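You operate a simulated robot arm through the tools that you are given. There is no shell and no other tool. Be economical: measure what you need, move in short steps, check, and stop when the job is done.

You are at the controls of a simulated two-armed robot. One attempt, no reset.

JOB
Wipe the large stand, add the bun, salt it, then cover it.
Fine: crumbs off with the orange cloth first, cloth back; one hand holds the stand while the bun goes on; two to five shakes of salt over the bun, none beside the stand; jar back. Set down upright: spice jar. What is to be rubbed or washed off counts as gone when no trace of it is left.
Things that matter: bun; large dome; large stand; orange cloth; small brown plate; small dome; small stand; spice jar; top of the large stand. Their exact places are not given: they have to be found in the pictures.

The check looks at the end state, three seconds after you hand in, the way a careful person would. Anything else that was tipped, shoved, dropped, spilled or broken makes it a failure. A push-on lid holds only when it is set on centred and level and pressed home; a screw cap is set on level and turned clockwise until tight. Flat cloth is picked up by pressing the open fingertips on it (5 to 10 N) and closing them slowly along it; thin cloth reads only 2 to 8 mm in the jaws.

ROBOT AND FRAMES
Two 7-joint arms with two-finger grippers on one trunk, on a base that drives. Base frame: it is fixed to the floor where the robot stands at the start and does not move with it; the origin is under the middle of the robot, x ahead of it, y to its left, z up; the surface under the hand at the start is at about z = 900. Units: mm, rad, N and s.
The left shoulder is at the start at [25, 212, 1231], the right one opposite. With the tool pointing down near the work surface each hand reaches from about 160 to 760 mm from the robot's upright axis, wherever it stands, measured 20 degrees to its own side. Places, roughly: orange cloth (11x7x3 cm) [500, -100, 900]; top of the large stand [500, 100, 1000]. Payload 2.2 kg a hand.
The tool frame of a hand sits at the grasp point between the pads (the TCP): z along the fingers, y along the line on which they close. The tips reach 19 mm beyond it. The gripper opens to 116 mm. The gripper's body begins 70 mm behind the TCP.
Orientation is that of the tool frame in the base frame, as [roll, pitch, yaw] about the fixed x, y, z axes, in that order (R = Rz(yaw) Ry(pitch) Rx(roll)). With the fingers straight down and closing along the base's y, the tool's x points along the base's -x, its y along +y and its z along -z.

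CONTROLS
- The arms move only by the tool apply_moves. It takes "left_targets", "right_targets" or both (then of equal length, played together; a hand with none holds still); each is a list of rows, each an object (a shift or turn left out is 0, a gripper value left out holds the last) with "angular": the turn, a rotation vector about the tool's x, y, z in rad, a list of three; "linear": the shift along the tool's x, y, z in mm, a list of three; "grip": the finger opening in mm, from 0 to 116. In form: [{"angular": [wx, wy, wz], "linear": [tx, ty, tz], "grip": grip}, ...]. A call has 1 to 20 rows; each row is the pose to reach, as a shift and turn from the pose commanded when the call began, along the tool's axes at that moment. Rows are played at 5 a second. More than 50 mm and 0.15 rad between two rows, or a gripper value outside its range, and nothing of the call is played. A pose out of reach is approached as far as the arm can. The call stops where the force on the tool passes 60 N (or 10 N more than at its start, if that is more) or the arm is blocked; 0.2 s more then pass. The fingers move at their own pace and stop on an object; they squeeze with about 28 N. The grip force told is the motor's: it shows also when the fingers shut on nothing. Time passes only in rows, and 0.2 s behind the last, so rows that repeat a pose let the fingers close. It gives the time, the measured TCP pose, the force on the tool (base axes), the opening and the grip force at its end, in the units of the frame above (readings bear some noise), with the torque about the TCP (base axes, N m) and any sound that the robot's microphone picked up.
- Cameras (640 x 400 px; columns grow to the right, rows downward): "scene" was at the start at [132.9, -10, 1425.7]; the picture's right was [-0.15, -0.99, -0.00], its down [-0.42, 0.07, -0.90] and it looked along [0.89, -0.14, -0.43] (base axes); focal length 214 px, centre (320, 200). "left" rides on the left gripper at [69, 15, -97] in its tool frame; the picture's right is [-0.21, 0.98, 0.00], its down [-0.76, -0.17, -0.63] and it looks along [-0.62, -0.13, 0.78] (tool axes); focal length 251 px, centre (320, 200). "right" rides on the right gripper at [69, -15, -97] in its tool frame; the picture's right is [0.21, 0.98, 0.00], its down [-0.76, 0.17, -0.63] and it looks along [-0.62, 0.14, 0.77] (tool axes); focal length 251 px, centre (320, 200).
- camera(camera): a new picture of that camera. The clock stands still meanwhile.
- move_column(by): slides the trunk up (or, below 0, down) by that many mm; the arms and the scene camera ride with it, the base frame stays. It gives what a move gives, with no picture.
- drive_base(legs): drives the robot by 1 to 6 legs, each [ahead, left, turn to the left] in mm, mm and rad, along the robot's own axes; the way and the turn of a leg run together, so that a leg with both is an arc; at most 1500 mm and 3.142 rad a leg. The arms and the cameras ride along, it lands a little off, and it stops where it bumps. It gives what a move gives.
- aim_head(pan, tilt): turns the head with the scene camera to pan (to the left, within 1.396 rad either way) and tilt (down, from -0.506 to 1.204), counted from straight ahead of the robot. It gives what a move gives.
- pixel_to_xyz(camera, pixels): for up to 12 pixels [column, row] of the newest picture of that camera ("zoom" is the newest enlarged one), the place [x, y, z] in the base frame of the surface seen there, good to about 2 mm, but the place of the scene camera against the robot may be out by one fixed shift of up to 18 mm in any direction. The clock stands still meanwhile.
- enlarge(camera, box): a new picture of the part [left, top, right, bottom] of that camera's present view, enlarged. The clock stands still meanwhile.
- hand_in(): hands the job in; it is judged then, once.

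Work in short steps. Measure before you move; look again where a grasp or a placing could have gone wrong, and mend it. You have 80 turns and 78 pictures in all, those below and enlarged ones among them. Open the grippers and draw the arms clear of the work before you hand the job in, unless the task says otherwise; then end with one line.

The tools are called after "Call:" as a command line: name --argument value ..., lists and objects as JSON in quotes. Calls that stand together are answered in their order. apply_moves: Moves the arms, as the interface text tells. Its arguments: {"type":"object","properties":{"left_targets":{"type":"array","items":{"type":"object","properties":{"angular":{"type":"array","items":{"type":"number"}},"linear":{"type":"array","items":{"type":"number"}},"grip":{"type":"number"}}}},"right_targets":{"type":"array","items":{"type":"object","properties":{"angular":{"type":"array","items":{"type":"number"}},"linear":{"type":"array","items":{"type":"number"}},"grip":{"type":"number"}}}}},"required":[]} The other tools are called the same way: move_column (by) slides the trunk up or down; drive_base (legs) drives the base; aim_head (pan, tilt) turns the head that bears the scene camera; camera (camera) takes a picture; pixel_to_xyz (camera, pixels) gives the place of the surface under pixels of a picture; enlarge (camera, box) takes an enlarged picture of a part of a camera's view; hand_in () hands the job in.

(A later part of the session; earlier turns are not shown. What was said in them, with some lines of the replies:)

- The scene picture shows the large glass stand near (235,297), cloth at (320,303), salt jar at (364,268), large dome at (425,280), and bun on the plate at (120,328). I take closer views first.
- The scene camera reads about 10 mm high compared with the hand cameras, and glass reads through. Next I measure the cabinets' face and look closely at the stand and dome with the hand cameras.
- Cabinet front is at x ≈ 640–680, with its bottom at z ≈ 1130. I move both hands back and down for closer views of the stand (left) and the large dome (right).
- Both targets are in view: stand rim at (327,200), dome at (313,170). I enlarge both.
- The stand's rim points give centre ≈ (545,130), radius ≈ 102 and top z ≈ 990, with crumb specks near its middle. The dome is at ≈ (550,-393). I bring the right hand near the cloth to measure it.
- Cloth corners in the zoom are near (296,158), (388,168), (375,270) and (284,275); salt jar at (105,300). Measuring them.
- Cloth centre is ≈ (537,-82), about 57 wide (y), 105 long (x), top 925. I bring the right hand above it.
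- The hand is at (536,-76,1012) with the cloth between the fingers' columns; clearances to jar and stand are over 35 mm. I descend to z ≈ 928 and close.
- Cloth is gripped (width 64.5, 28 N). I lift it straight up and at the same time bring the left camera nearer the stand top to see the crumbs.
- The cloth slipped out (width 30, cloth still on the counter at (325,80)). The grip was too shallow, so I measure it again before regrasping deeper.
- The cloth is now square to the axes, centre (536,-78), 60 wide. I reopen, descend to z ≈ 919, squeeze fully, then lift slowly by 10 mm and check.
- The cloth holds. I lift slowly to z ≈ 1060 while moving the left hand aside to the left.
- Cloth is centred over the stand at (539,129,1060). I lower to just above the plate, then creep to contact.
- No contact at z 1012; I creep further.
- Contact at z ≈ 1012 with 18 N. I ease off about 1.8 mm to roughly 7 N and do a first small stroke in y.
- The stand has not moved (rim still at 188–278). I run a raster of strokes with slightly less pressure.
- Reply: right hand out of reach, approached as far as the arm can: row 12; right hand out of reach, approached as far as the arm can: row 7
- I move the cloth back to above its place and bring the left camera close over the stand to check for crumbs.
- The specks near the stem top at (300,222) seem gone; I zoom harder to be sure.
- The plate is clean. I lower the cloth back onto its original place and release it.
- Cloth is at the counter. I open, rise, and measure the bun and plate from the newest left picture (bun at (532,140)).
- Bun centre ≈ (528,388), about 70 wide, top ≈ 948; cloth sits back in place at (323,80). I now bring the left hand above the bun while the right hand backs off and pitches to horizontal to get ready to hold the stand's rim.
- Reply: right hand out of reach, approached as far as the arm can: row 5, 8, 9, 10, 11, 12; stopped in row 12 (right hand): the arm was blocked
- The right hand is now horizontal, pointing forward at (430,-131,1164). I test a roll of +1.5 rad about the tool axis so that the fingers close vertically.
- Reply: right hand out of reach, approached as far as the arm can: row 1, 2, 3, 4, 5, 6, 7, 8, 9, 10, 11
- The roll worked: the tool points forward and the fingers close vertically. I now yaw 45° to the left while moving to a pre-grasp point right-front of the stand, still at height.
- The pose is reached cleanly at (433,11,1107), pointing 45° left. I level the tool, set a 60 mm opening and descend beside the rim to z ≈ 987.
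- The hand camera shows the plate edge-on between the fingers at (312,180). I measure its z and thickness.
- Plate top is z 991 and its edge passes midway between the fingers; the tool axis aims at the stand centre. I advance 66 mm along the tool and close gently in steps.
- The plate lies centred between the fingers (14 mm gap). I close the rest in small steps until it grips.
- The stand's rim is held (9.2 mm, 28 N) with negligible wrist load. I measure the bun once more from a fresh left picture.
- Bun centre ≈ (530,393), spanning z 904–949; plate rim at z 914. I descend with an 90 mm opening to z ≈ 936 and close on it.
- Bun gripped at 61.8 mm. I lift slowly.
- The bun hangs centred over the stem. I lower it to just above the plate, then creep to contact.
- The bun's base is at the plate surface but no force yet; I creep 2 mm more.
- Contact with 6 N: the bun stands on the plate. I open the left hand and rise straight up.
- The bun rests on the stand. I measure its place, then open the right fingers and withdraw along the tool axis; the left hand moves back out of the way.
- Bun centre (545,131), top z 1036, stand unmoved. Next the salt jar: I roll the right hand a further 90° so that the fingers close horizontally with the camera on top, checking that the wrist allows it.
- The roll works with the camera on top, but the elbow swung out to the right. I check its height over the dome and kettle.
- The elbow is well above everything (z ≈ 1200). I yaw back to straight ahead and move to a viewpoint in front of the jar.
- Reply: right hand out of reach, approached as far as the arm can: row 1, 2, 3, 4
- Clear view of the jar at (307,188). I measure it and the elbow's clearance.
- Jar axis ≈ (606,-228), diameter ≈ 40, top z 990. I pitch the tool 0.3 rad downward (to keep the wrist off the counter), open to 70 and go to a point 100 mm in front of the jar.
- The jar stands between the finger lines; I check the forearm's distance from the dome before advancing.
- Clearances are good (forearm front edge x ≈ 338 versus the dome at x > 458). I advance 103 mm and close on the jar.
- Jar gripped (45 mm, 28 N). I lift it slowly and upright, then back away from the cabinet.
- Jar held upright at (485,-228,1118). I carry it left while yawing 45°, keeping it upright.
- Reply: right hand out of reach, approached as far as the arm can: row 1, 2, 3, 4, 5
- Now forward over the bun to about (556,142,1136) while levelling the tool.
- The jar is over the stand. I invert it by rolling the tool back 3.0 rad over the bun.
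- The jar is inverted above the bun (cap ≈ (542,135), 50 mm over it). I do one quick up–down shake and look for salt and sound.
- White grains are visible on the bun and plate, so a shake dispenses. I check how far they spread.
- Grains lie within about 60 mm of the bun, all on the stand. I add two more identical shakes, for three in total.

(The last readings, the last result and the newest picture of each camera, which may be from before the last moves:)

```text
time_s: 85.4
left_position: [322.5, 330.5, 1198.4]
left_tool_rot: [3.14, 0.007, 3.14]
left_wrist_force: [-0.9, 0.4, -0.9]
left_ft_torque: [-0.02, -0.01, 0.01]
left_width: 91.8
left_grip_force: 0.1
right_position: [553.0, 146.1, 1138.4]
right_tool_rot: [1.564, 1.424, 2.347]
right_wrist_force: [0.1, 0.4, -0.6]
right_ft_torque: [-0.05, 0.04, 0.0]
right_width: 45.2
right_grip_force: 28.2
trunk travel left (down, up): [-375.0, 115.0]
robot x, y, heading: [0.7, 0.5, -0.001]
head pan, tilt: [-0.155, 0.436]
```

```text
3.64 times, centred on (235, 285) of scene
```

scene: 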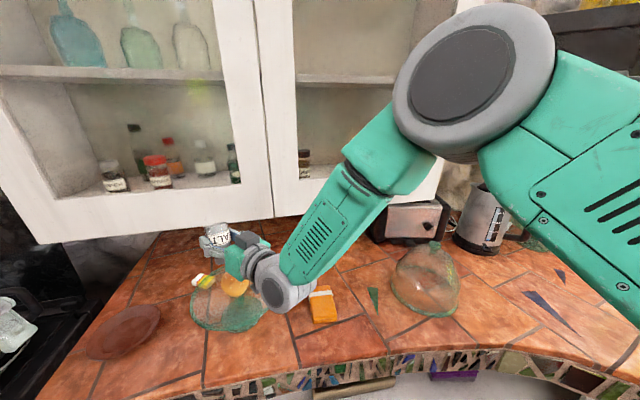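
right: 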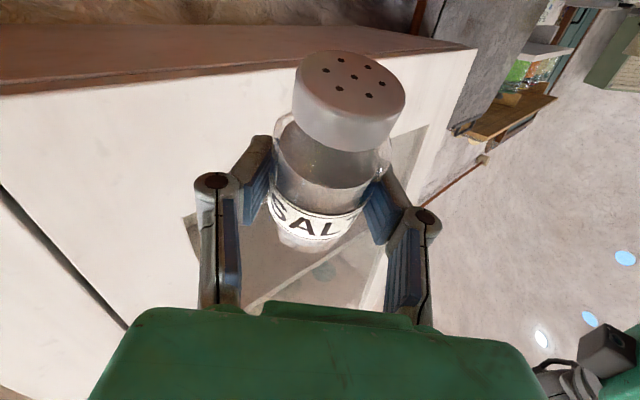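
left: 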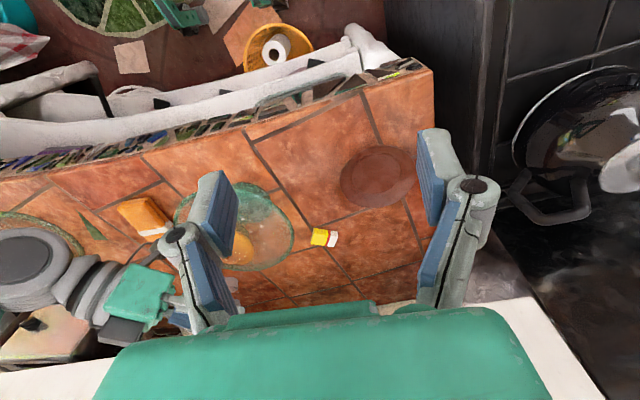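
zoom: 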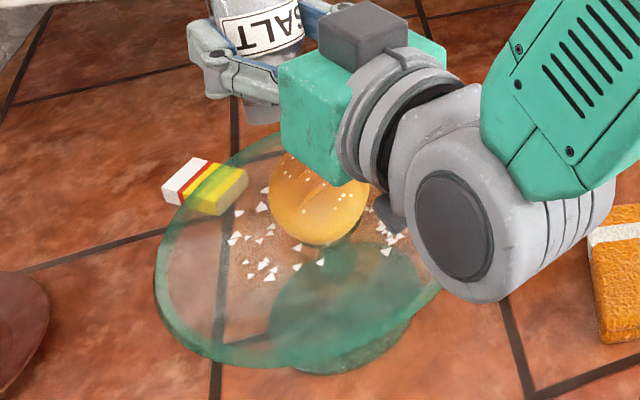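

Grains roughly tripled and are all on the stand — three shakes done. I roll the jar back upright over the stand.

Call:
apply_moves --right_targets '[{"angular": [0, 0, 0.15]}, {"angular": [0, 0, 0.3]}, {"angular": [0, 0, 0.45]}, {"angular": [0, 0, 0.6]}, {"angular": [0, 0, 0.75]}, {"angular": [0, 0, 0.9]}, {"angular": [0, 0, 1.05]}, {"angular": [0, 0, 1.2]}, {"angular": [0, 0, 1.35]}, {"angular": [0, 0, 1.5]}, {"angular": [0, 0, 1.65]}, {"angular": [0, 0, 1.8]}, {"angular": [0, 0, 1.95]}, {"angular": [0, 0, 2.1]}, {"angular": [0, 0, 2.25]}, {"angular": [0, 0, 2.4]}, {"angular": [0, 0, 2.55]}, {"angular": [0, 0, 2.7]}, {"angular": [0, 0, 2.85]}, {"angular": [0, 0, 3.0]}]'

```text
time_s: 89.6
left_position: [322.5, 331.5, 1197.3]
left_tool_rot: [3.138, 0.004, 3.141]
left_wrist_force: [0.4, 0.2, 0.1]
left_ft_torque: [0.02, -0.03, -0.03]
left_width: 91.9
left_grip_force: 0.1
right_position: [554.6, 144.2, 1136.8]
right_tool_rot: [-1.607, -1.561, -0.75]
right_wrist_force: [0.0, 0.0, -1.4]
right_ft_torque: [-0.02, 0.0, 0.0]
right_width: 45.1
right_grip_force: 27.8
trunk travel left (down, up): [-375.0, 115.0]
robot x, y, heading: [0.2, 0.5, 0.004]
head pan, tilt: [-0.155, 0.436]
```

Jar upright again. I retrace the path back: retreat and pitch down first.

Call:
apply_moves --right_targets '[{"linear": [0, 2.7, -18.5], "angular": [0, -0.027, 0]}, {"linear": [0, 5.4, -37], "angular": [0, -0.055, 0]}, {"linear": [0, 8.1, -55.4], "angular": [0, -0.083, 0]}, {"linear": [0, 10.8, -73.8], "angular": [0, -0.11, 0]}, {"linear": [0, 13.5, -92.3], "angular": [0, -0.138, 0]}, {"linear": [0, 16.3, -110.7], "angular": [0, -0.165, 0]}, {"linear": [0, 19, -129.2], "angular": [0, -0.193, 0]}, {"linear": [0, 21.7, -147.6], "angular": [0, -0.22, 0]}, {"linear": [0, 24.4, -166], "angular": [0, -0.248, 0]}, {"linear": [0, 27.1, -184.5], "angular": [0, -0.275, 0]}, {"linear": [0, 29.8, -203], "angular": [0, -0.303, 0]}, {"linear": [0, 29.8, -203], "angular": [0, -0.303, 0]}]'

Call:
camera --camera "scene"

```text
time_s: 92.2
left_position: [322.8, 331.6, 1197.5]
left_tool_rot: [3.138, 0.005, 3.141]
left_wrist_force: [0.3, 0.3, -0.7]
left_ft_torque: [0.02, -0.03, 0.0]
left_width: 91.9
left_grip_force: 0.0
right_position: [431.0, -20.0, 1136.3]
right_tool_rot: [-3.119, -1.266, 0.763]
right_wrist_force: [1.2, 0.0, -1.2]
right_ft_torque: [-0.01, -0.04, -0.01]
right_width: 44.9
right_grip_force: 28.2
trunk travel left (down, up): [-375.0, 115.0]
robot x, y, heading: [0.3, -3.8, -0.002]
head pan, tilt: [-0.155, 0.436]
```

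```text
20 pictures are left
```

scene: 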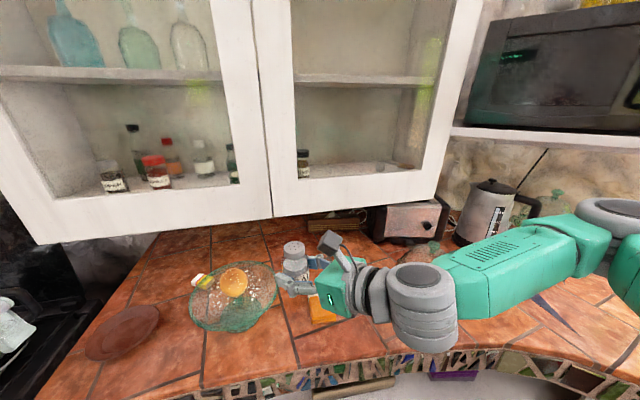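

Exactly at the via point; salt only on the stand. Next I yaw back and move right to above the jar's approach line.

Call:
apply_moves --right_targets '[{"linear": [-4.8, 18.8, -9.4], "angular": [-0.075, 0, 0.023]}, {"linear": [-9.7, 37.6, -18.8], "angular": [-0.15, 0, 0.047]}, {"linear": [-14.5, 56.5, -28.2], "angular": [-0.225, 0, 0.07]}, {"linear": [-19.3, 75.3, -37.6], "angular": [-0.3, 0, 0.094]}, {"linear": [-24.2, 94.1, -47], "angular": [-0.375, 0, 0.117]}, {"linear": [-29, 112.9, -56.4], "angular": [-0.449, 0, 0.14]}, {"linear": [-33.8, 131.7, -65.8], "angular": [-0.524, 0, 0.164]}, {"linear": [-38.6, 150.6, -75.2], "angular": [-0.599, 0, 0.187]}, {"linear": [-43.5, 169.4, -84.6], "angular": [-0.674, 0, 0.21]}, {"linear": [-48.3, 188.2, -94], "angular": [-0.749, 0, 0.234]}, {"linear": [-48.3, 188.2, -94], "angular": [-0.749, 0, 0.234]}]'

```text
time_s: 94.6
left_position: [323.0, 330.2, 1197.2]
left_tool_rot: [3.137, 0.006, 3.14]
left_wrist_force: [0.0, -0.5, 0.9]
left_ft_torque: [-0.03, -0.02, 0.01]
left_width: 92.0
left_grip_force: 0.1
right_position: [490.8, -228.2, 1116.9]
right_tool_rot: [-3.125, -1.264, -0.019]
right_wrist_force: [-0.7, 0.3, -1.1]
right_ft_torque: [-0.01, 0.02, 0.05]
right_width: 45.0
right_grip_force: 27.6
right hand out of reach, approached as far as the arm can: row 5, 6, 7
trunk travel left (down, up): [-375.0, 115.0]
robot x, y, heading: [-0.3, 0.1, -0.001]
head pan, tilt: [-0.155, 0.436]
```

Now I lower the jar back to its original spot, slowing near the counter.

Call:
apply_moves --right_targets '[{"linear": [-9.7, -0.5, 15.7]}, {"linear": [-19.4, -1, 31.3]}, {"linear": [-30.5, -1.3, 49.5]}, {"linear": [-41.5, -1.3, 67.7]}, {"linear": [-52.5, -1.3, 85.9]}, {"linear": [-63.5, -1.3, 104]}, {"linear": [-74.5, -1.3, 122.2]}, {"linear": [-84.9, -1.3, 136]}, {"linear": [-95.8, -1.3, 147.8]}, {"linear": [-107, -1.3, 155.4]}, {"linear": [-117.5, -1.3, 158.7]}, {"linear": [-125.1, -1.3, 161.1]}, {"linear": [-129.9, -1.3, 162.6]}, {"linear": [-133.7, -1.3, 163.8]}, {"linear": [-133.7, -1.3, 163.8]}]'

Call:
camera --camera "scene"

```text
time_s: 97.8
left_position: [322.8, 330.2, 1198.3]
left_tool_rot: [3.137, 0.006, 3.139]
left_wrist_force: [1.1, 0.0, 0.7]
left_ft_torque: [0.04, 0.0, -0.02]
left_width: 92.2
left_grip_force: 0.1
right_position: [606.3, -226.2, 939.1]
right_tool_rot: [-3.125, -1.263, -0.014]
right_wrist_force: [-0.3, -0.2, -1.9]
right_ft_torque: [0.01, 0.0, 0.0]
right_width: 44.7
right_grip_force: 28.1
trunk travel left (down, up): [-375.0, 115.0]
robot x, y, heading: [0.6, -2.0, -0.002]
head pan, tilt: [-0.155, 0.436]
```

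```text
19 pictures are left
```

scene: 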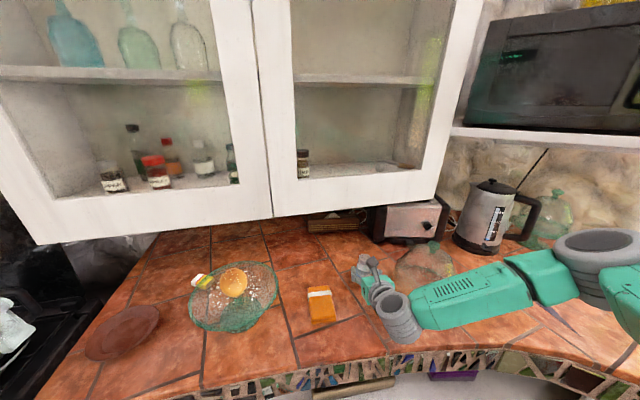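

The jar is about 1.5 mm above the counter. I lower until touching.

Call:
apply_moves --right_targets '[{"linear": [-0.8, 0, 0.25]}, {"linear": [-1.4, 0, 0.45]}, {"linear": [-1.9, 0, 0.6]}]'

```text
time_s: 98.6
left_position: [322.3, 329.8, 1198.1]
left_tool_rot: [3.14, 0.006, 3.139]
left_wrist_force: [0.1, -0.8, 0.8]
left_ft_torque: [0.0, 0.01, 0.0]
left_width: 92.1
left_grip_force: 0.0
right_position: [605.9, -226.2, 937.6]
right_tool_rot: [-3.125, -1.262, -0.016]
right_wrist_force: [0.7, -0.4, -0.9]
right_ft_torque: [-0.02, 0.01, 0.01]
right_width: 44.9
right_grip_force: 28.0
trunk travel left (down, up): [-375.0, 115.0]
robot x, y, heading: [1.7, 2.9, 0.001]
head pan, tilt: [-0.155, 0.436]
```

At the original height (force changed from −1.9 to −0.9 N). I release and withdraw along the tool axis, then look.

Call:
apply_moves --right_targets '[{"grip": 50, "linear": [-0.5, 0, 0]}, {"grip": 60, "linear": [-0.5, 0, 0]}, {"grip": 70, "linear": [-0.5, 0, 0]}, {"grip": 70, "linear": [0, 0, 0]}, {"linear": [0, 0, -15]}, {"linear": [0, 0, -35]}, {"linear": [0, 0, -55]}, {"linear": [0, 0, -75]}, {"linear": [0, 0, -95]}, {"linear": [0, 0, -105]}]'

Call:
camera --camera "right"

```text
time_s: 100.8
left_position: [323.7, 329.7, 1198.4]
left_tool_rot: [3.14, 0.005, 3.141]
left_wrist_force: [0.2, 0.2, 1.2]
left_ft_torque: [-0.02, 0.0, 0.0]
left_width: 92.1
left_grip_force: 0.0
right_position: [505.1, -225.3, 971.5]
right_tool_rot: [-3.129, -1.263, -0.018]
right_wrist_force: [-0.2, 0.3, -0.3]
right_ft_torque: [-0.02, -0.05, 0.02]
right_width: 69.8
right_grip_force: 0.0
trunk travel left (down, up): [-375.0, 115.0]
robot x, y, heading: [-1.4, -1.3, -0.003]
head pan, tilt: [-0.155, 0.436]
```

```text
18 pictures are left
```

right: 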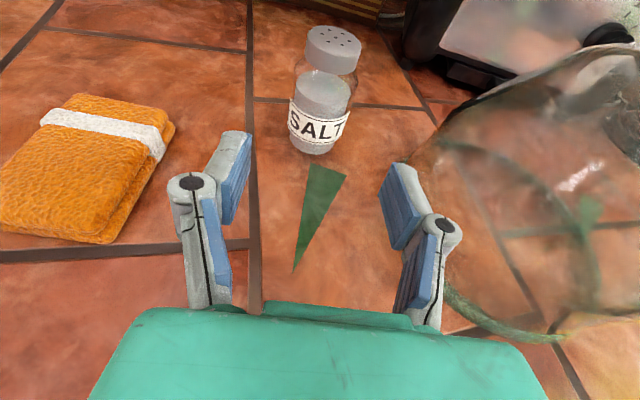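

The jar stands upright in its place. Now I raise the right hand and turn it back to fingers-down for the dome.

Call:
apply_moves --right_targets '[{"linear": [13, 2, -10]}, {"linear": [26, 4, -20]}, {"linear": [39, 6, -30]}, {"linear": [52, 8, -40], "angular": [0.083, 0, -0.113]}, {"linear": [65, 10, -50], "angular": [0.165, 0, -0.226]}, {"linear": [78, 12, -60], "angular": [0.248, 0, -0.339]}, {"linear": [91, 14, -70], "angular": [0.33, 0, -0.452]}, {"linear": [104, 16, -80], "angular": [0.413, 0, -0.565]}, {"linear": [117, 18, -90], "angular": [0.495, 0, -0.679]}, {"linear": [130, 20, -100], "angular": [0.578, 0, -0.792]}, {"linear": [143, 22, -110], "angular": [0.66, 0, -0.905]}, {"linear": [156, 23, -120], "angular": [0.743, 0, -1.018]}, {"linear": [169, 24, -130], "angular": [0.825, 0, -1.131]}, {"linear": [177, 25, -135.5], "angular": [0.908, 0, -1.244]}]'

Call:
apply_moves --right_targets '[{"angular": [0.083, 0, -0.113]}, {"angular": [0.165, 0, -0.226]}, {"angular": [0.248, 0, -0.339]}, {"angular": [0.33, 0, -0.452]}, {"angular": [0.413, 0, -0.565]}, {"angular": [0.495, 0, -0.679]}, {"angular": [0.578, 0, -0.792]}, {"angular": [0.66, 0, -0.905]}, {"angular": [0.743, 0, -1.018]}, {"angular": [0.825, 0, -1.131]}, {"angular": [0.908, 0, -1.244]}, {"angular": [0.942, 0, -1.291]}, {"angular": [0.942, 0, -1.291]}]'

Call:
camera --camera "scene"

```text
time_s: 103.8
left_position: [324.2, 331.7, 1198.6]
left_tool_rot: [3.141, 0.005, 3.14]
left_wrist_force: [0.6, 0.5, -0.6]
left_ft_torque: [-0.02, 0.01, -0.02]
left_width: 92.0
left_grip_force: 0.0
right_position: [427.7, -239.5, 1180.1]
right_tool_rot: [2.352, -0.608, 1.95]
right_wrist_force: [-0.4, 0.1, 0.9]
right_ft_torque: [0.0, 0.0, -0.01]
right_width: 69.4
right_grip_force: 0.0
right hand out of reach, approached as far as the arm can: row 7, 8, 9, 13, 14
trunk travel left (down, up): [-375.0, 115.0]
robot x, y, heading: [1.1, -3.5, -0.003]
head pan, tilt: [-0.155, 0.436]
```

```text
time_s: 106.6
left_position: [323.1, 330.0, 1197.7]
left_tool_rot: [3.139, 0.006, 3.141]
left_wrist_force: [-0.1, 0.2, 0.3]
left_ft_torque: [-0.02, -0.02, -0.02]
left_width: 91.8
left_grip_force: 0.0
right_position: [427.7, -239.1, 1179.0]
right_tool_rot: [3.037, 0.001, 3.11]
right_wrist_force: [0.6, -0.1, -0.5]
right_ft_torque: [-0.02, 0.01, -0.01]
right_width: 70.1
right_grip_force: 0.1
trunk travel left (down, up): [-375.0, 115.0]
robot x, y, heading: [4.6, 0.1, 0.001]
head pan, tilt: [-0.155, 0.436]
```

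```text
17 pictures are left
```

scene: 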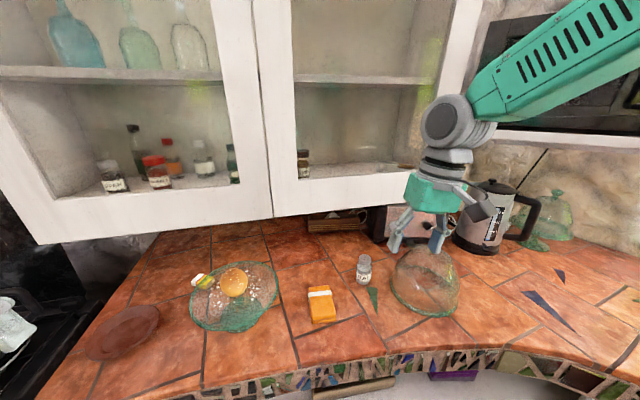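

Nearly vertical again (0.1 rad off). I correct the tilt and move to a viewpoint by the dome.

Call:
apply_moves --right_targets '[{"linear": [3, -33, 0], "angular": [0.05, 0, -0.015]}, {"linear": [6, -66, -4], "angular": [0.104, 0, -0.031]}, {"linear": [9, -100, -8], "angular": [0.104, 0, -0.031]}, {"linear": [12, -133, -12], "angular": [0.104, 0, -0.031]}, {"linear": [15, -166, -16], "angular": [0.104, 0, -0.031]}, {"linear": [18, -200, -20], "angular": [0.104, 0, -0.031]}, {"linear": [18, -200, -20], "angular": [0.104, 0, -0.031]}]'

Call:
camera --camera "right"

```text
time_s: 108.2
left_position: [323.0, 328.0, 1198.4]
left_tool_rot: [3.138, 0.004, 3.14]
left_wrist_force: [-0.1, 0.6, 0.2]
left_ft_torque: [0.03, -0.01, 0.0]
left_width: 92.0
left_grip_force: 0.0
right_position: [403.4, -442.7, 1177.8]
right_tool_rot: [3.14, 0.002, 3.139]
right_wrist_force: [0.3, 0.8, -0.2]
right_ft_torque: [-0.04, 0.0, 0.0]
right_width: 69.6
right_grip_force: 0.0
trunk travel left (down, up): [-375.0, 115.0]
robot x, y, heading: [-2.8, -4.1, 0.003]
head pan, tilt: [-0.155, 0.436]
```

```text
16 pictures are left
```

right: 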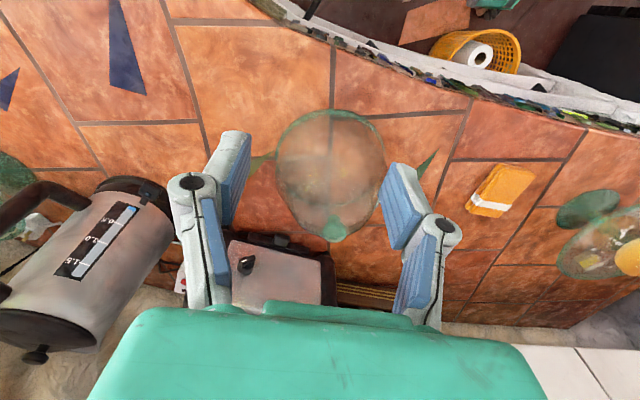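

The dome is centred in view with its knob at (333,228). I zoom and measure knob and rim.

Call:
enlarge --camera "right" --box '[260, 95, 420, 255]'

Call:
pixel_to_xyz --camera "right" --pixels '[[334, 230], [332, 222], [340, 232], [326, 230], [334, 238], [334, 241], [330, 111], [277, 150], [383, 165], [290, 127], [365, 125]]'

```text
2.50 times, centred on (340, 175) of right
```

zoom: 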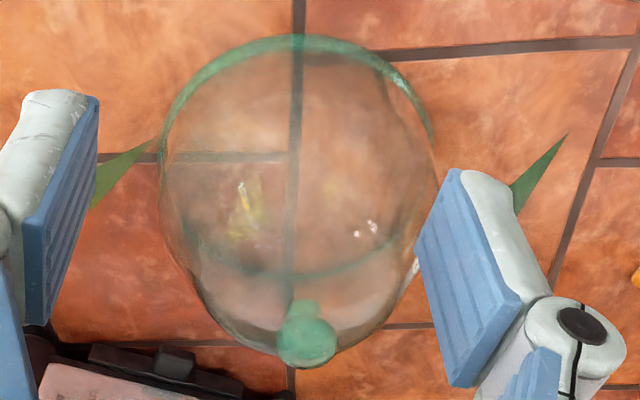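

```text
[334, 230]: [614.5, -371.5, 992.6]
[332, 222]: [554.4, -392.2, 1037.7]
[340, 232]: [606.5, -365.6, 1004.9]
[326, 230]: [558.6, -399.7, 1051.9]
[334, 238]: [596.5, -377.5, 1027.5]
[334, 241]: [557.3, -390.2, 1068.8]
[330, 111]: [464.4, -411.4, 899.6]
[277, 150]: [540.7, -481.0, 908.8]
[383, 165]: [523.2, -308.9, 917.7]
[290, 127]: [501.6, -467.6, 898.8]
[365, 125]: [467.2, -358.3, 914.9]
```

Knob ≈ (556,-391), z ≈ 1040–1069. I move above it with a 60 mm opening.

Call:
apply_moves --right_targets '[{"linear": [-26, 9, 8], "grip": 60}, {"linear": [-51, 18, 16]}, {"linear": [-77, 26, 24]}, {"linear": [-102, 35, 34]}, {"linear": [-128, 44, 46]}, {"linear": [-153, 52, 58]}, {"linear": [-153, 52, 68]}, {"linear": [-153, 52, 68]}]'

Call:
camera --camera "right"

```text
time_s: 110.0
left_position: [322.6, 330.6, 1198.3]
left_tool_rot: [3.139, 0.007, 3.138]
left_wrist_force: [-0.3, -0.1, 0.2]
left_ft_torque: [-0.01, -0.01, -0.02]
left_width: 91.9
left_grip_force: 0.1
right_position: [556.7, -387.8, 1109.6]
right_tool_rot: [3.141, 0.002, 3.141]
right_wrist_force: [-0.4, -0.7, 0.2]
right_ft_torque: [0.0, 0.04, -0.02]
right_width: 59.7
right_grip_force: 0.1
trunk travel left (down, up): [-375.0, 115.0]
robot x, y, heading: [2.0, 0.4, -0.002]
head pan, tilt: [-0.155, 0.436]
```

```text
14 pictures are left
```

right: 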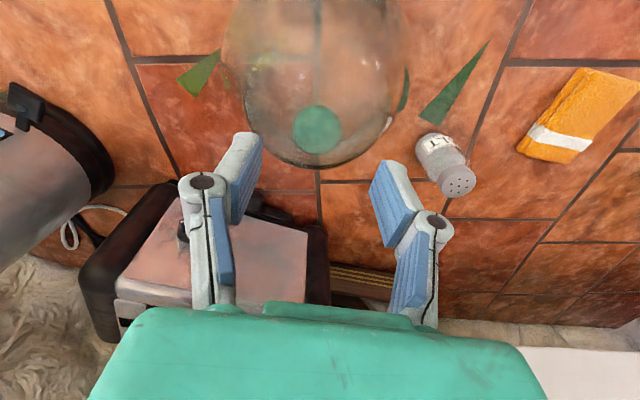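

Knob centre by ray ≈ (553.5,-390), radius ≈ 16. I adjust slightly, descend 49 mm and close gently.

Call:
apply_moves --right_targets '[{"linear": [3, -2.5, 15]}, {"linear": [3, -2.5, 30]}, {"linear": [3, -2.5, 42]}, {"linear": [3, -2.5, 49]}, {"linear": [3, -2.5, 49]}, {"linear": [3, -2.5, 49], "grip": 46}, {"linear": [3, -2.5, 49], "grip": 38}, {"linear": [3, -2.5, 49], "grip": 32}, {"linear": [3, -2.5, 49], "grip": 26}, {"linear": [3, -2.5, 49], "grip": 20}, {"linear": [3, -2.5, 49], "grip": 10}, {"linear": [3, -2.5, 49], "grip": 10}]'

Call:
camera --camera "right"

```text
time_s: 112.6
left_position: [323.3, 330.6, 1198.6]
left_tool_rot: [3.137, 0.006, 3.139]
left_wrist_force: [-0.2, 0.2, 0.7]
left_ft_torque: [-0.01, -0.03, 0.0]
left_width: 92.1
left_grip_force: 0.1
right_position: [553.4, -390.8, 1061.2]
right_tool_rot: [3.138, 0.005, 3.141]
right_wrist_force: [-0.1, 0.0, -0.3]
right_ft_torque: [-0.03, -0.04, 0.08]
right_width: 27.0
right_grip_force: 28.1
trunk travel left (down, up): [-375.0, 115.0]
robot x, y, heading: [0.4, -0.8, -0.0]
head pan, tilt: [-0.155, 0.436]
```

```text
13 pictures are left
```

right: 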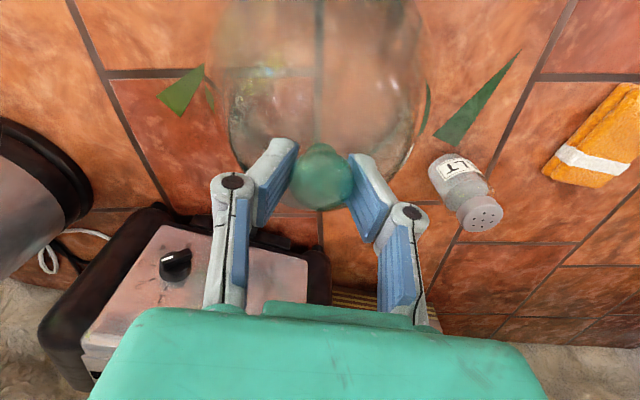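

Knob gripped at 27 mm. I lift slowly by 160 mm.

Call:
apply_moves --right_targets '[{"linear": [0, 0, -2]}, {"linear": [0, 0, -5]}, {"linear": [0, 0, -9]}, {"linear": [0, 0, -14]}, {"linear": [0, 0, -20]}, {"linear": [0, 0, -28]}, {"linear": [0, 0, -37]}, {"linear": [0, 0, -47]}, {"linear": [0, 0, -57]}, {"linear": [0, 0, -67]}, {"linear": [0, 0, -77]}, {"linear": [0, 0, -88]}, {"linear": [0, 0, -100]}, {"linear": [0, 0, -112]}, {"linear": [0, 0, -124]}, {"linear": [0, 0, -136]}, {"linear": [0, 0, -148]}, {"linear": [0, 0, -156]}, {"linear": [0, 0, -160]}, {"linear": [0, 0, -160]}]'

Call:
camera --camera "scene"

```text
time_s: 116.8
left_position: [323.6, 330.0, 1198.2]
left_tool_rot: [3.139, 0.004, 3.139]
left_wrist_force: [-0.5, 0.4, 0.6]
left_ft_torque: [0.03, 0.01, 0.02]
left_width: 92.1
left_grip_force: 0.1
right_position: [553.9, -390.4, 1220.2]
right_tool_rot: [3.139, 0.005, 3.14]
right_wrist_force: [-0.9, -0.5, -3.7]
right_ft_torque: [0.02, 0.02, 0.02]
right_width: 27.1
right_grip_force: 27.7
trunk travel left (down, up): [-375.0, 115.0]
robot x, y, heading: [-3.0, -4.8, -0.002]
head pan, tilt: [-0.155, 0.436]
```

```text
12 pictures are left
```

scene: 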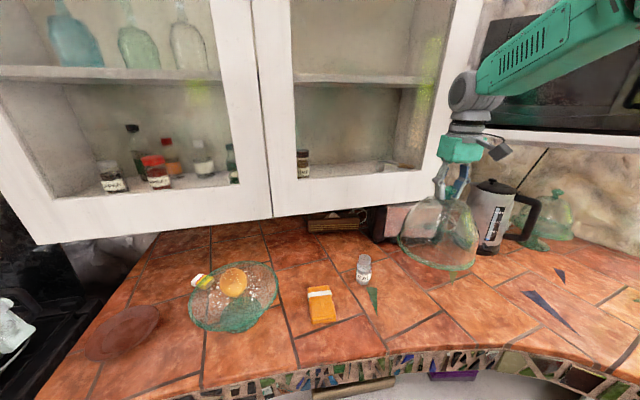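

The dome hangs level. I carry it left in two slow legs, to above the stand.

Call:
apply_moves --right_targets '[{"linear": [0, 8, 0]}, {"linear": [1, 22, 0]}, {"linear": [2, 40, 0]}, {"linear": [3, 58, 0]}, {"linear": [4, 76, 0]}, {"linear": [5, 94, 0]}, {"linear": [6, 112, 0]}, {"linear": [7, 130, 0]}, {"linear": [8, 148, 0]}, {"linear": [9, 166, 0]}, {"linear": [9, 184, 0]}, {"linear": [9, 202, 0]}, {"linear": [9, 220, 0]}, {"linear": [9, 238, 0]}, {"linear": [9, 256, 0]}, {"linear": [9, 270, 0]}, {"linear": [9, 280, 0]}, {"linear": [9, 284, 0]}]'

Call:
apply_moves --right_targets '[{"linear": [0, 8, 0]}, {"linear": [0, 20, 0]}, {"linear": [0, 36, 0]}, {"linear": [0, 52, 0]}, {"linear": [0, 68, 0]}, {"linear": [0, 84, 0]}, {"linear": [0, 100, 0]}, {"linear": [0, 116, 0]}, {"linear": [0, 132, 0]}, {"linear": [0, 148, 0]}, {"linear": [0, 164, 0]}, {"linear": [0, 180, 0]}, {"linear": [0, 196, 0]}, {"linear": [0, 210, 0]}, {"linear": [0, 222, 0]}, {"linear": [0, 231, 0]}, {"linear": [0, 236, 0]}, {"linear": [0, 236, 0]}, {"linear": [0, 236, 0]}]'

Call:
camera --camera "scene"

Call:
camera --camera "left"

```text
time_s: 120.6
left_position: [323.8, 330.7, 1196.7]
left_tool_rot: [3.14, 0.006, 3.139]
left_wrist_force: [0.0, 0.4, -1.2]
left_ft_torque: [0.04, -0.01, 0.01]
left_width: 91.8
left_grip_force: 0.0
right_position: [545.2, -105.6, 1221.3]
right_tool_rot: [-3.141, 0.004, 3.14]
right_wrist_force: [-0.8, 0.0, -3.9]
right_ft_torque: [0.01, -0.01, -0.02]
right_width: 26.8
right_grip_force: 28.6
trunk travel left (down, up): [-375.0, 115.0]
robot x, y, heading: [-0.0, 0.7, -0.001]
head pan, tilt: [-0.155, 0.436]
```

```text
time_s: 124.6
left_position: [323.6, 330.1, 1198.2]
left_tool_rot: [3.139, 0.004, 3.14]
left_wrist_force: [-0.1, -0.3, -0.9]
left_ft_torque: [-0.02, -0.01, 0.02]
left_width: 91.9
left_grip_force: 0.1
right_position: [549.0, 123.3, 1222.2]
right_tool_rot: [3.139, 0.006, 3.141]
right_wrist_force: [0.3, 0.3, -3.2]
right_ft_torque: [0.02, 0.01, 0.01]
right_width: 26.7
right_grip_force: 28.3
right hand out of reach, approached as far as the arm can: row 16, 17, 18, 19
trunk travel left (down, up): [-375.0, 115.0]
robot x, y, heading: [4.6, -2.6, -0.005]
head pan, tilt: [-0.155, 0.436]
```

```text
11 pictures are left
```

scene: 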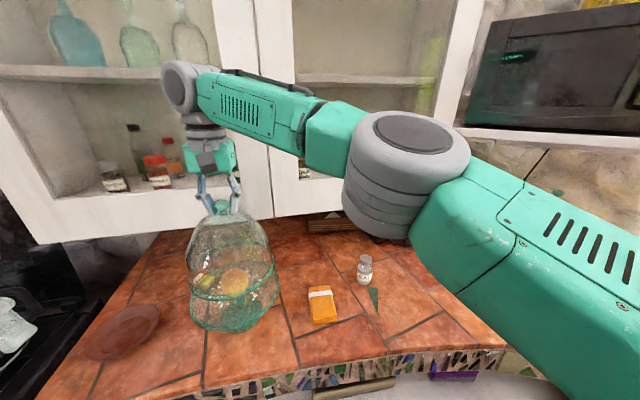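

```text
10 pictures are left
```

left: 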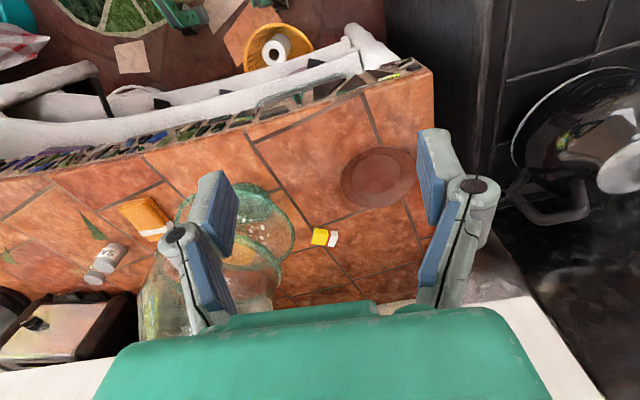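

The arm is near its reach limit here ((549,123) vs wanted (545,131)); lower down it reaches further. I lower 40 mm and read the position again.

Call:
apply_moves --right_targets '[{"linear": [0, 0, 8]}, {"linear": [0, 0, 16]}, {"linear": [0, 0, 24]}, {"linear": [0, 0, 32]}, {"linear": [0, 0, 40]}, {"linear": [0, 0, 40]}]'

Call:
camera --camera "right"

```text
time_s: 126.0
left_position: [323.1, 331.1, 1197.0]
left_tool_rot: [3.138, 0.006, 3.139]
left_wrist_force: [0.7, 0.0, 0.4]
left_ft_torque: [0.01, 0.03, -0.04]
left_width: 91.8
left_grip_force: 0.0
right_position: [547.1, 123.6, 1182.0]
right_tool_rot: [3.14, 0.004, 3.14]
right_wrist_force: [0.6, 0.1, -4.0]
right_ft_torque: [-0.01, -0.01, 0.0]
right_width: 26.8
right_grip_force: 28.4
trunk travel left (down, up): [-375.0, 115.0]
robot x, y, heading: [2.5, -2.7, -0.005]
head pan, tilt: [-0.155, 0.436]
```

```text
9 pictures are left
```

right: 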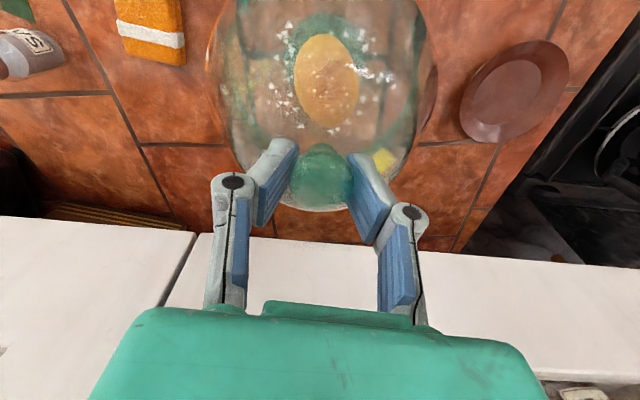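

No reach warning now. I shift 7 mm left, 2 mm back and lower to just above the plate (contact expected at TCP ≈ 1153).

Call:
apply_moves --right_targets '[{"linear": [1, 3, 4]}, {"linear": [2, 7, 8]}, {"linear": [2, 7, 14]}, {"linear": [2, 7, 20]}, {"linear": [2, 7, 22]}, {"linear": [2, 7, 22]}]'

Call:
enlarge --camera "scene" --box '[160, 190, 310, 350]'

```text
time_s: 127.4
left_position: [322.8, 331.0, 1197.7]
left_tool_rot: [3.141, 0.002, 3.137]
left_wrist_force: [-0.3, -0.9, 0.1]
left_ft_torque: [0.03, -0.02, 0.04]
left_width: 92.0
left_grip_force: 0.0
right_position: [546.5, 132.6, 1159.4]
right_tool_rot: [3.14, 0.004, 3.14]
right_wrist_force: [-0.6, -0.2, -3.4]
right_ft_torque: [0.0, 0.0, 0.01]
right_width: 26.6
right_grip_force: 28.1
trunk travel left (down, up): [-375.0, 115.0]
robot x, y, heading: [0.9, -0.5, -0.0]
head pan, tilt: [-0.155, 0.436]
```

```text
2.50 times, centred on (235, 270) of scene
```

zoom: 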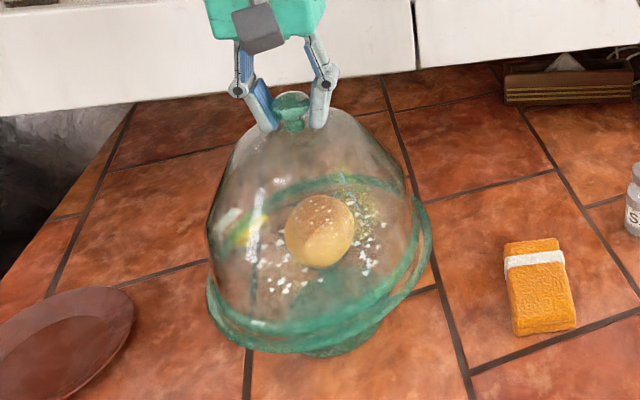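

The dome is just above the plate, but its rim seems a little left of the plate's. I zoom in and measure both rims.

Call:
enlarge --camera "scene" --box '[180, 255, 290, 335]'

```text
5.00 times, centred on (235, 295) of scene
```

zoom: 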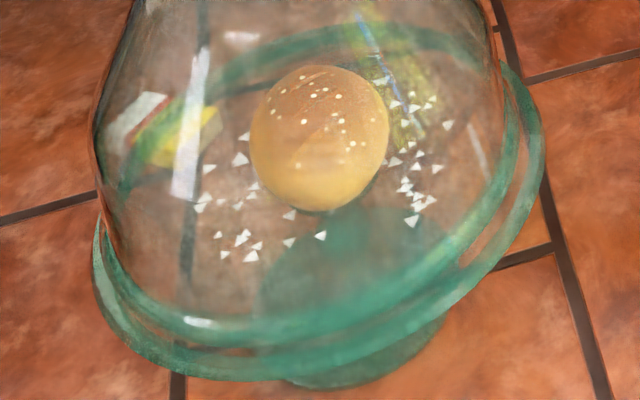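

The dome's rim is ~4 mm left of centre after perspective. I shift 4 mm right and 1 mm back, then creep down to contact.

Call:
apply_moves --right_targets '[{"linear": [1, -2, 1]}, {"linear": [1, -4, 2]}, {"linear": [1, -4, 3]}, {"linear": [1, -4, 4]}, {"linear": [1, -4, 4.5]}]'

Call:
apply_moves --right_targets '[{"linear": [0, 0, 0.7]}, {"linear": [0, 0, 1.4]}, {"linear": [0, 0, 2]}, {"linear": [0, 0, 2.4]}]'

```text
time_s: 128.6
left_position: [322.5, 330.8, 1198.5]
left_tool_rot: [3.139, 0.004, 3.139]
left_wrist_force: [0.1, -0.4, -0.9]
left_ft_torque: [-0.01, -0.01, 0.04]
left_width: 91.9
left_grip_force: 0.1
right_position: [548.3, 124.1, 1156.8]
right_tool_rot: [3.137, 0.001, 3.133]
right_wrist_force: [1.3, 0.0, -3.3]
right_ft_torque: [-0.02, -0.04, 0.0]
right_width: 27.2
right_grip_force: 27.3
trunk travel left (down, up): [-375.0, 115.0]
robot x, y, heading: [-0.8, -1.9, -0.004]
head pan, tilt: [-0.155, 0.436]
```

```text
time_s: 129.6
left_position: [322.8, 330.2, 1198.2]
left_tool_rot: [3.14, 0.004, 3.14]
left_wrist_force: [-0.2, -0.6, -0.2]
left_ft_torque: [0.0, 0.01, 0.0]
left_width: 91.9
left_grip_force: 0.1
right_position: [547.8, 123.0, 1153.0]
right_tool_rot: [3.137, 0.002, 3.132]
right_wrist_force: [0.0, -0.2, -2.7]
right_ft_torque: [-0.01, -0.01, 0.04]
right_width: 26.6
right_grip_force: 28.1
trunk travel left (down, up): [-375.0, 115.0]
robot x, y, heading: [-0.4, -1.1, -0.003]
head pan, tilt: [-0.155, 0.436]
```

Still no contact at 1153, and y reads 123. I look at the rims again before going further.

Call:
enlarge --camera "scene" --box '[180, 255, 290, 335]'

```text
5.00 times, centred on (235, 295) of scene
```

zoom: 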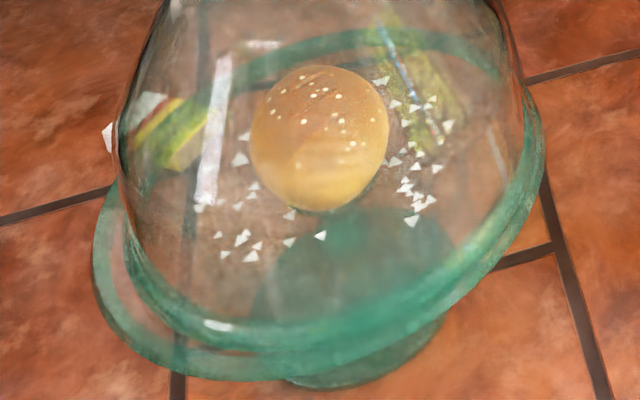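

By image the dome is now ~4 mm right and a few mm far; by refitted rim points the centre is (547,131). I shift 6 mm left and 3 mm toward the robot (still hovering), then check.

Call:
apply_moves --right_targets '[{"linear": [1, 2, -1]}, {"linear": [2, 4, -1]}, {"linear": [3, 6, -1]}, {"linear": [3, 6, -1]}, {"linear": [3, 6, -1]}, {"linear": [3, 6, -1]}]'

Call:
enlarge --camera "scene" --box '[180, 255, 290, 335]'

```text
time_s: 131.0
left_position: [323.4, 329.8, 1197.2]
left_tool_rot: [3.139, 0.005, 3.14]
left_wrist_force: [0.9, 0.2, -0.1]
left_ft_torque: [0.0, 0.02, 0.01]
left_width: 92.2
left_grip_force: 0.1
right_position: [542.0, 132.6, 1154.8]
right_tool_rot: [3.137, 0.004, 3.139]
right_wrist_force: [-0.4, 0.4, -2.6]
right_ft_torque: [0.01, 0.02, 0.01]
right_width: 26.7
right_grip_force: 28.7
trunk travel left (down, up): [-375.0, 115.0]
robot x, y, heading: [0.0, -0.2, 0.006]
head pan, tilt: [-0.155, 0.436]
```

```text
5.00 times, centred on (235, 295) of scene
```

zoom: 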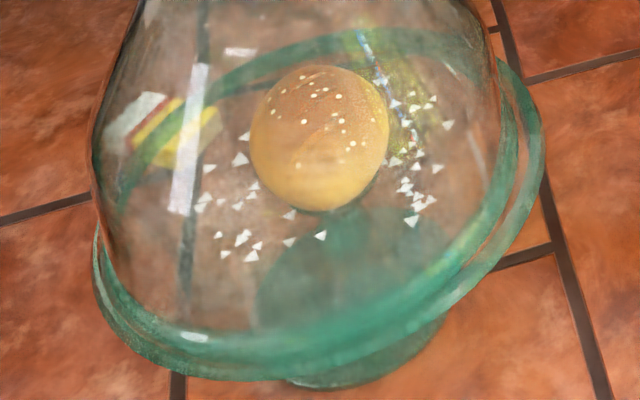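

Now it sits ~6 mm left and slightly near; the arm tends to overshoot here, so I command 3 mm right and 2 mm away and check.

Call:
apply_moves --right_targets '[{"linear": [-1, -1, 0]}, {"linear": [-2, -2, 0]}, {"linear": [-2, -3, 0]}, {"linear": [-2, -3, 0]}, {"linear": [-2, -3, 0]}, {"linear": [-2, -3, 0]}]'

Call:
apply_moves --right_targets '[{"linear": [0, 0, 0]}, {"linear": [0, 0, 0]}, {"linear": [0, 0, 0]}]'

```text
time_s: 132.4
left_position: [322.7, 330.0, 1198.5]
left_tool_rot: [3.14, 0.006, 3.14]
left_wrist_force: [0.0, -0.1, -0.2]
left_ft_torque: [-0.02, -0.02, -0.04]
left_width: 92.1
left_grip_force: 0.1
right_position: [545.8, 127.8, 1154.4]
right_tool_rot: [3.139, 0.0, 3.137]
right_wrist_force: [-0.7, 0.5, -3.9]
right_ft_torque: [0.02, -0.03, 0.03]
right_width: 26.6
right_grip_force: 28.0
trunk travel left (down, up): [-375.0, 115.0]
robot x, y, heading: [2.4, -0.1, -0.001]
head pan, tilt: [-0.155, 0.436]
```

```text
time_s: 133.2
left_position: [322.4, 332.0, 1198.6]
left_tool_rot: [3.141, 0.006, 3.14]
left_wrist_force: [0.6, -0.1, -0.2]
left_ft_torque: [-0.02, 0.01, -0.01]
left_width: 92.1
left_grip_force: 0.1
right_position: [545.8, 128.2, 1153.2]
right_tool_rot: [3.139, 0.002, 3.137]
right_wrist_force: [0.3, 0.4, -2.3]
right_ft_torque: [0.0, -0.04, -0.03]
right_width: 26.6
right_grip_force: 28.3
trunk travel left (down, up): [-375.0, 115.0]
robot x, y, heading: [-3.1, -2.7, 0.002]
head pan, tilt: [-0.155, 0.436]
```

Stable at (546,128), right where the images say the centre is. I creep down to contact.

Call:
apply_moves --right_targets '[{"linear": [0, 0, 0.7]}, {"linear": [0, 0, 1.4]}, {"linear": [0, 0, 2.1]}, {"linear": [0, 0, 2.1]}]'

Call:
enlarge --camera "scene" --box '[180, 255, 290, 335]'

```text
time_s: 134.2
left_position: [322.3, 331.2, 1198.3]
left_tool_rot: [3.139, 0.005, 3.14]
left_wrist_force: [-0.1, 0.1, 0.3]
left_ft_torque: [-0.01, -0.01, -0.01]
left_width: 92.1
left_grip_force: 0.0
right_position: [546.0, 127.2, 1152.4]
right_tool_rot: [3.139, 0.006, 3.136]
right_wrist_force: [0.1, -0.8, -2.8]
right_ft_torque: [-0.02, -0.01, -0.01]
right_width: 26.8
right_grip_force: 27.7
trunk travel left (down, up): [-375.0, 115.0]
robot x, y, heading: [0.0, -4.3, -0.002]
head pan, tilt: [-0.155, 0.436]
```

```text
5.00 times, centred on (235, 295) of scene
```

zoom: 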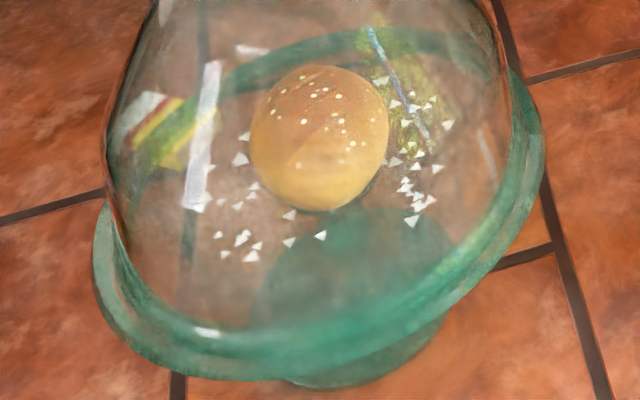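

The dome rim (105–532) is now centred on the plate (95–543). I creep further down.

Call:
apply_moves --right_targets '[{"linear": [0, 0, 0.6]}, {"linear": [0, 0, 1.2]}, {"linear": [0, 0, 1.8]}, {"linear": [0, 0, 1.8]}]'

Call:
apply_moves --right_targets '[{"linear": [0, 0, 0]}]'

```text
time_s: 135.2
left_position: [322.5, 331.3, 1197.8]
left_tool_rot: [3.138, 0.005, 3.138]
left_wrist_force: [-1.0, -0.6, -1.7]
left_ft_torque: [0.01, 0.07, 0.0]
left_width: 91.9
left_grip_force: 0.0
right_position: [545.6, 127.6, 1151.2]
right_tool_rot: [3.135, 0.003, 3.134]
right_wrist_force: [1.2, 2.7, 11.9]
right_ft_torque: [-0.1, 0.29, -0.02]
right_width: 26.9
right_grip_force: 27.9
trunk travel left (down, up): [-375.0, 115.0]
robot x, y, heading: [-3.7, -2.2, 0.0]
head pan, tilt: [-0.155, 0.436]
```

```text
time_s: 135.6
left_position: [322.5, 331.5, 1197.8]
left_tool_rot: [-3.141, 0.008, 3.141]
left_wrist_force: [-0.6, -0.6, -0.2]
left_ft_torque: [-0.01, -0.01, 0.01]
left_width: 91.9
left_grip_force: 0.1
right_position: [546.1, 126.7, 1151.9]
right_tool_rot: [3.135, 0.006, 3.135]
right_wrist_force: [4.3, 3.6, 17.9]
right_ft_torque: [-0.04, 0.09, -0.02]
right_width: 26.6
right_grip_force: 27.5
trunk travel left (down, up): [-375.0, 115.0]
robot x, y, heading: [0.6, -0.3, -0.009]
head pan, tilt: [-0.155, 0.436]
```

Contact is firm (12–18 N). I ease off, open the fingers step by step and rise.

Call:
apply_moves --right_targets '[{"linear": [0, 0, -1]}, {"linear": [0, 0, -1.5]}, {"linear": [0, 0, -1.5], "grip": 32}, {"linear": [0, 0, -1.5], "grip": 42}, {"linear": [0, 0, -1.5], "grip": 60}, {"linear": [0, 0, -1.5], "grip": 60}, {"linear": [0, 0, -12]}, {"linear": [0, 0, -30]}, {"linear": [0, 0, -55]}, {"linear": [0, 0, -80]}]'

Call:
apply_moves --right_targets '[{"linear": [20, -30, -5]}, {"linear": [40, -60, -10]}, {"linear": [60, -90, -10]}, {"linear": [80, -120, -10]}, {"linear": [100, -150, -10]}, {"linear": [120, -180, -10]}, {"linear": [140, -210, -10]}, {"linear": [160, -240, -10]}]'

Call:
camera --camera "scene"

```text
time_s: 137.8
left_position: [323.8, 331.2, 1197.6]
left_tool_rot: [3.14, 0.005, 3.14]
left_wrist_force: [0.6, -0.4, -0.1]
left_ft_torque: [-0.01, 0.01, 0.02]
left_width: 92.1
left_grip_force: 0.1
right_position: [544.2, 125.0, 1231.5]
right_tool_rot: [-3.141, 0.004, 3.139]
right_wrist_force: [0.2, 0.3, 0.5]
right_ft_torque: [-0.02, 0.0, 0.01]
right_width: 59.9
right_grip_force: 0.0
right hand out of reach, approached as far as the arm can: row 10
trunk travel left (down, up): [-375.0, 115.0]
robot x, y, heading: [-0.0, 2.8, -0.003]
head pan, tilt: [-0.155, 0.436]
```

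```text
time_s: 139.6
left_position: [321.9, 330.4, 1197.8]
left_tool_rot: [3.138, 0.005, 3.14]
left_wrist_force: [0.8, -0.5, 0.8]
left_ft_torque: [0.05, -0.08, 0.04]
left_width: 92.1
left_grip_force: 0.1
right_position: [381.5, -116.8, 1239.0]
right_tool_rot: [3.139, 0.003, 3.139]
right_wrist_force: [-0.4, 0.0, -0.2]
right_ft_torque: [0.02, -0.04, 0.01]
right_width: 59.9
right_grip_force: 0.1
trunk travel left (down, up): [-375.0, 115.0]
robot x, y, heading: [-0.8, 1.2, 0.001]
head pan, tilt: [-0.155, 0.436]
```

```text
3 pictures are left
```

scene: 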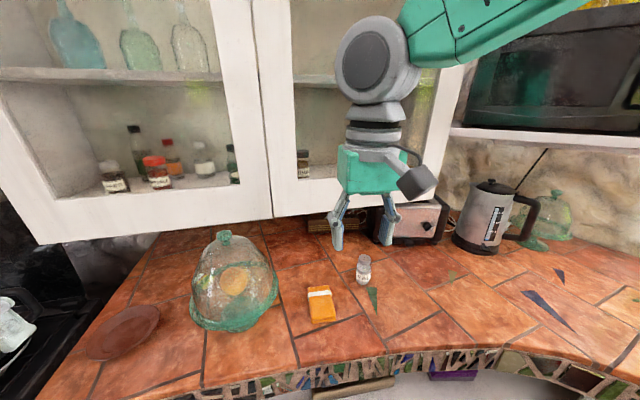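

One last close look at the covered stand to confirm that the dome sits level and centred.

Call:
enlarge --camera "scene" --box '[165, 215, 305, 345]'

Call:
apply_moves --right_targets '[{"grip": 116}, {"grip": 116}]' --left_targets '[{"grip": 116}, {"grip": 116}]'

```text
3.08 times, centred on (235, 280) of scene
```

zoom: 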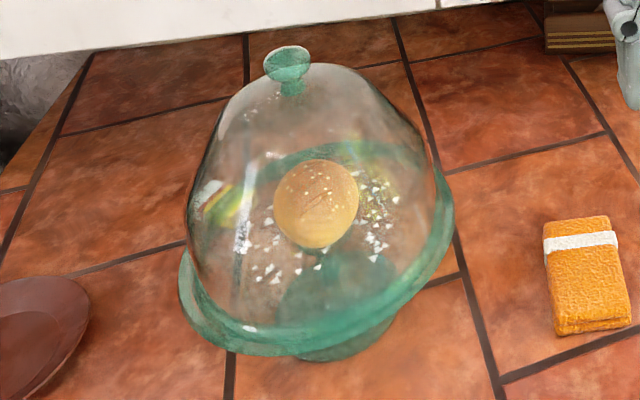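

```text
time_s: 140.2
left_position: [321.3, 330.5, 1198.2]
left_tool_rot: [3.138, 0.006, 3.139]
left_wrist_force: [-0.5, -0.5, 0.1]
left_ft_torque: [-0.01, 0.0, 0.02]
left_width: 116.1
left_grip_force: 0.1
right_position: [383.9, -117.0, 1239.5]
right_tool_rot: [3.14, 0.003, 3.138]
right_wrist_force: [0.4, 0.2, -0.2]
right_ft_torque: [0.0, 0.03, 0.02]
right_width: 115.9
right_grip_force: 0.1
trunk travel left (down, up): [-375.0, 115.0]
robot x, y, heading: [1.2, -3.1, -0.001]
head pan, tilt: [-0.155, 0.436]
```

The dome sits level and centred over the salted bun, the cloth and jar are back in place, and both hands are open and clear. I hand the job in.

Call:
hand_in

```text
The job is handed in.
```

I wiped the large stand clean, set the bun on it while the right hand held the rim, gave it three shakes of salt and covered it with the large dome. In the last pictures the dome looks level and centred, the cloth and the upright jar are back in their places, and salt shows only on the stand.
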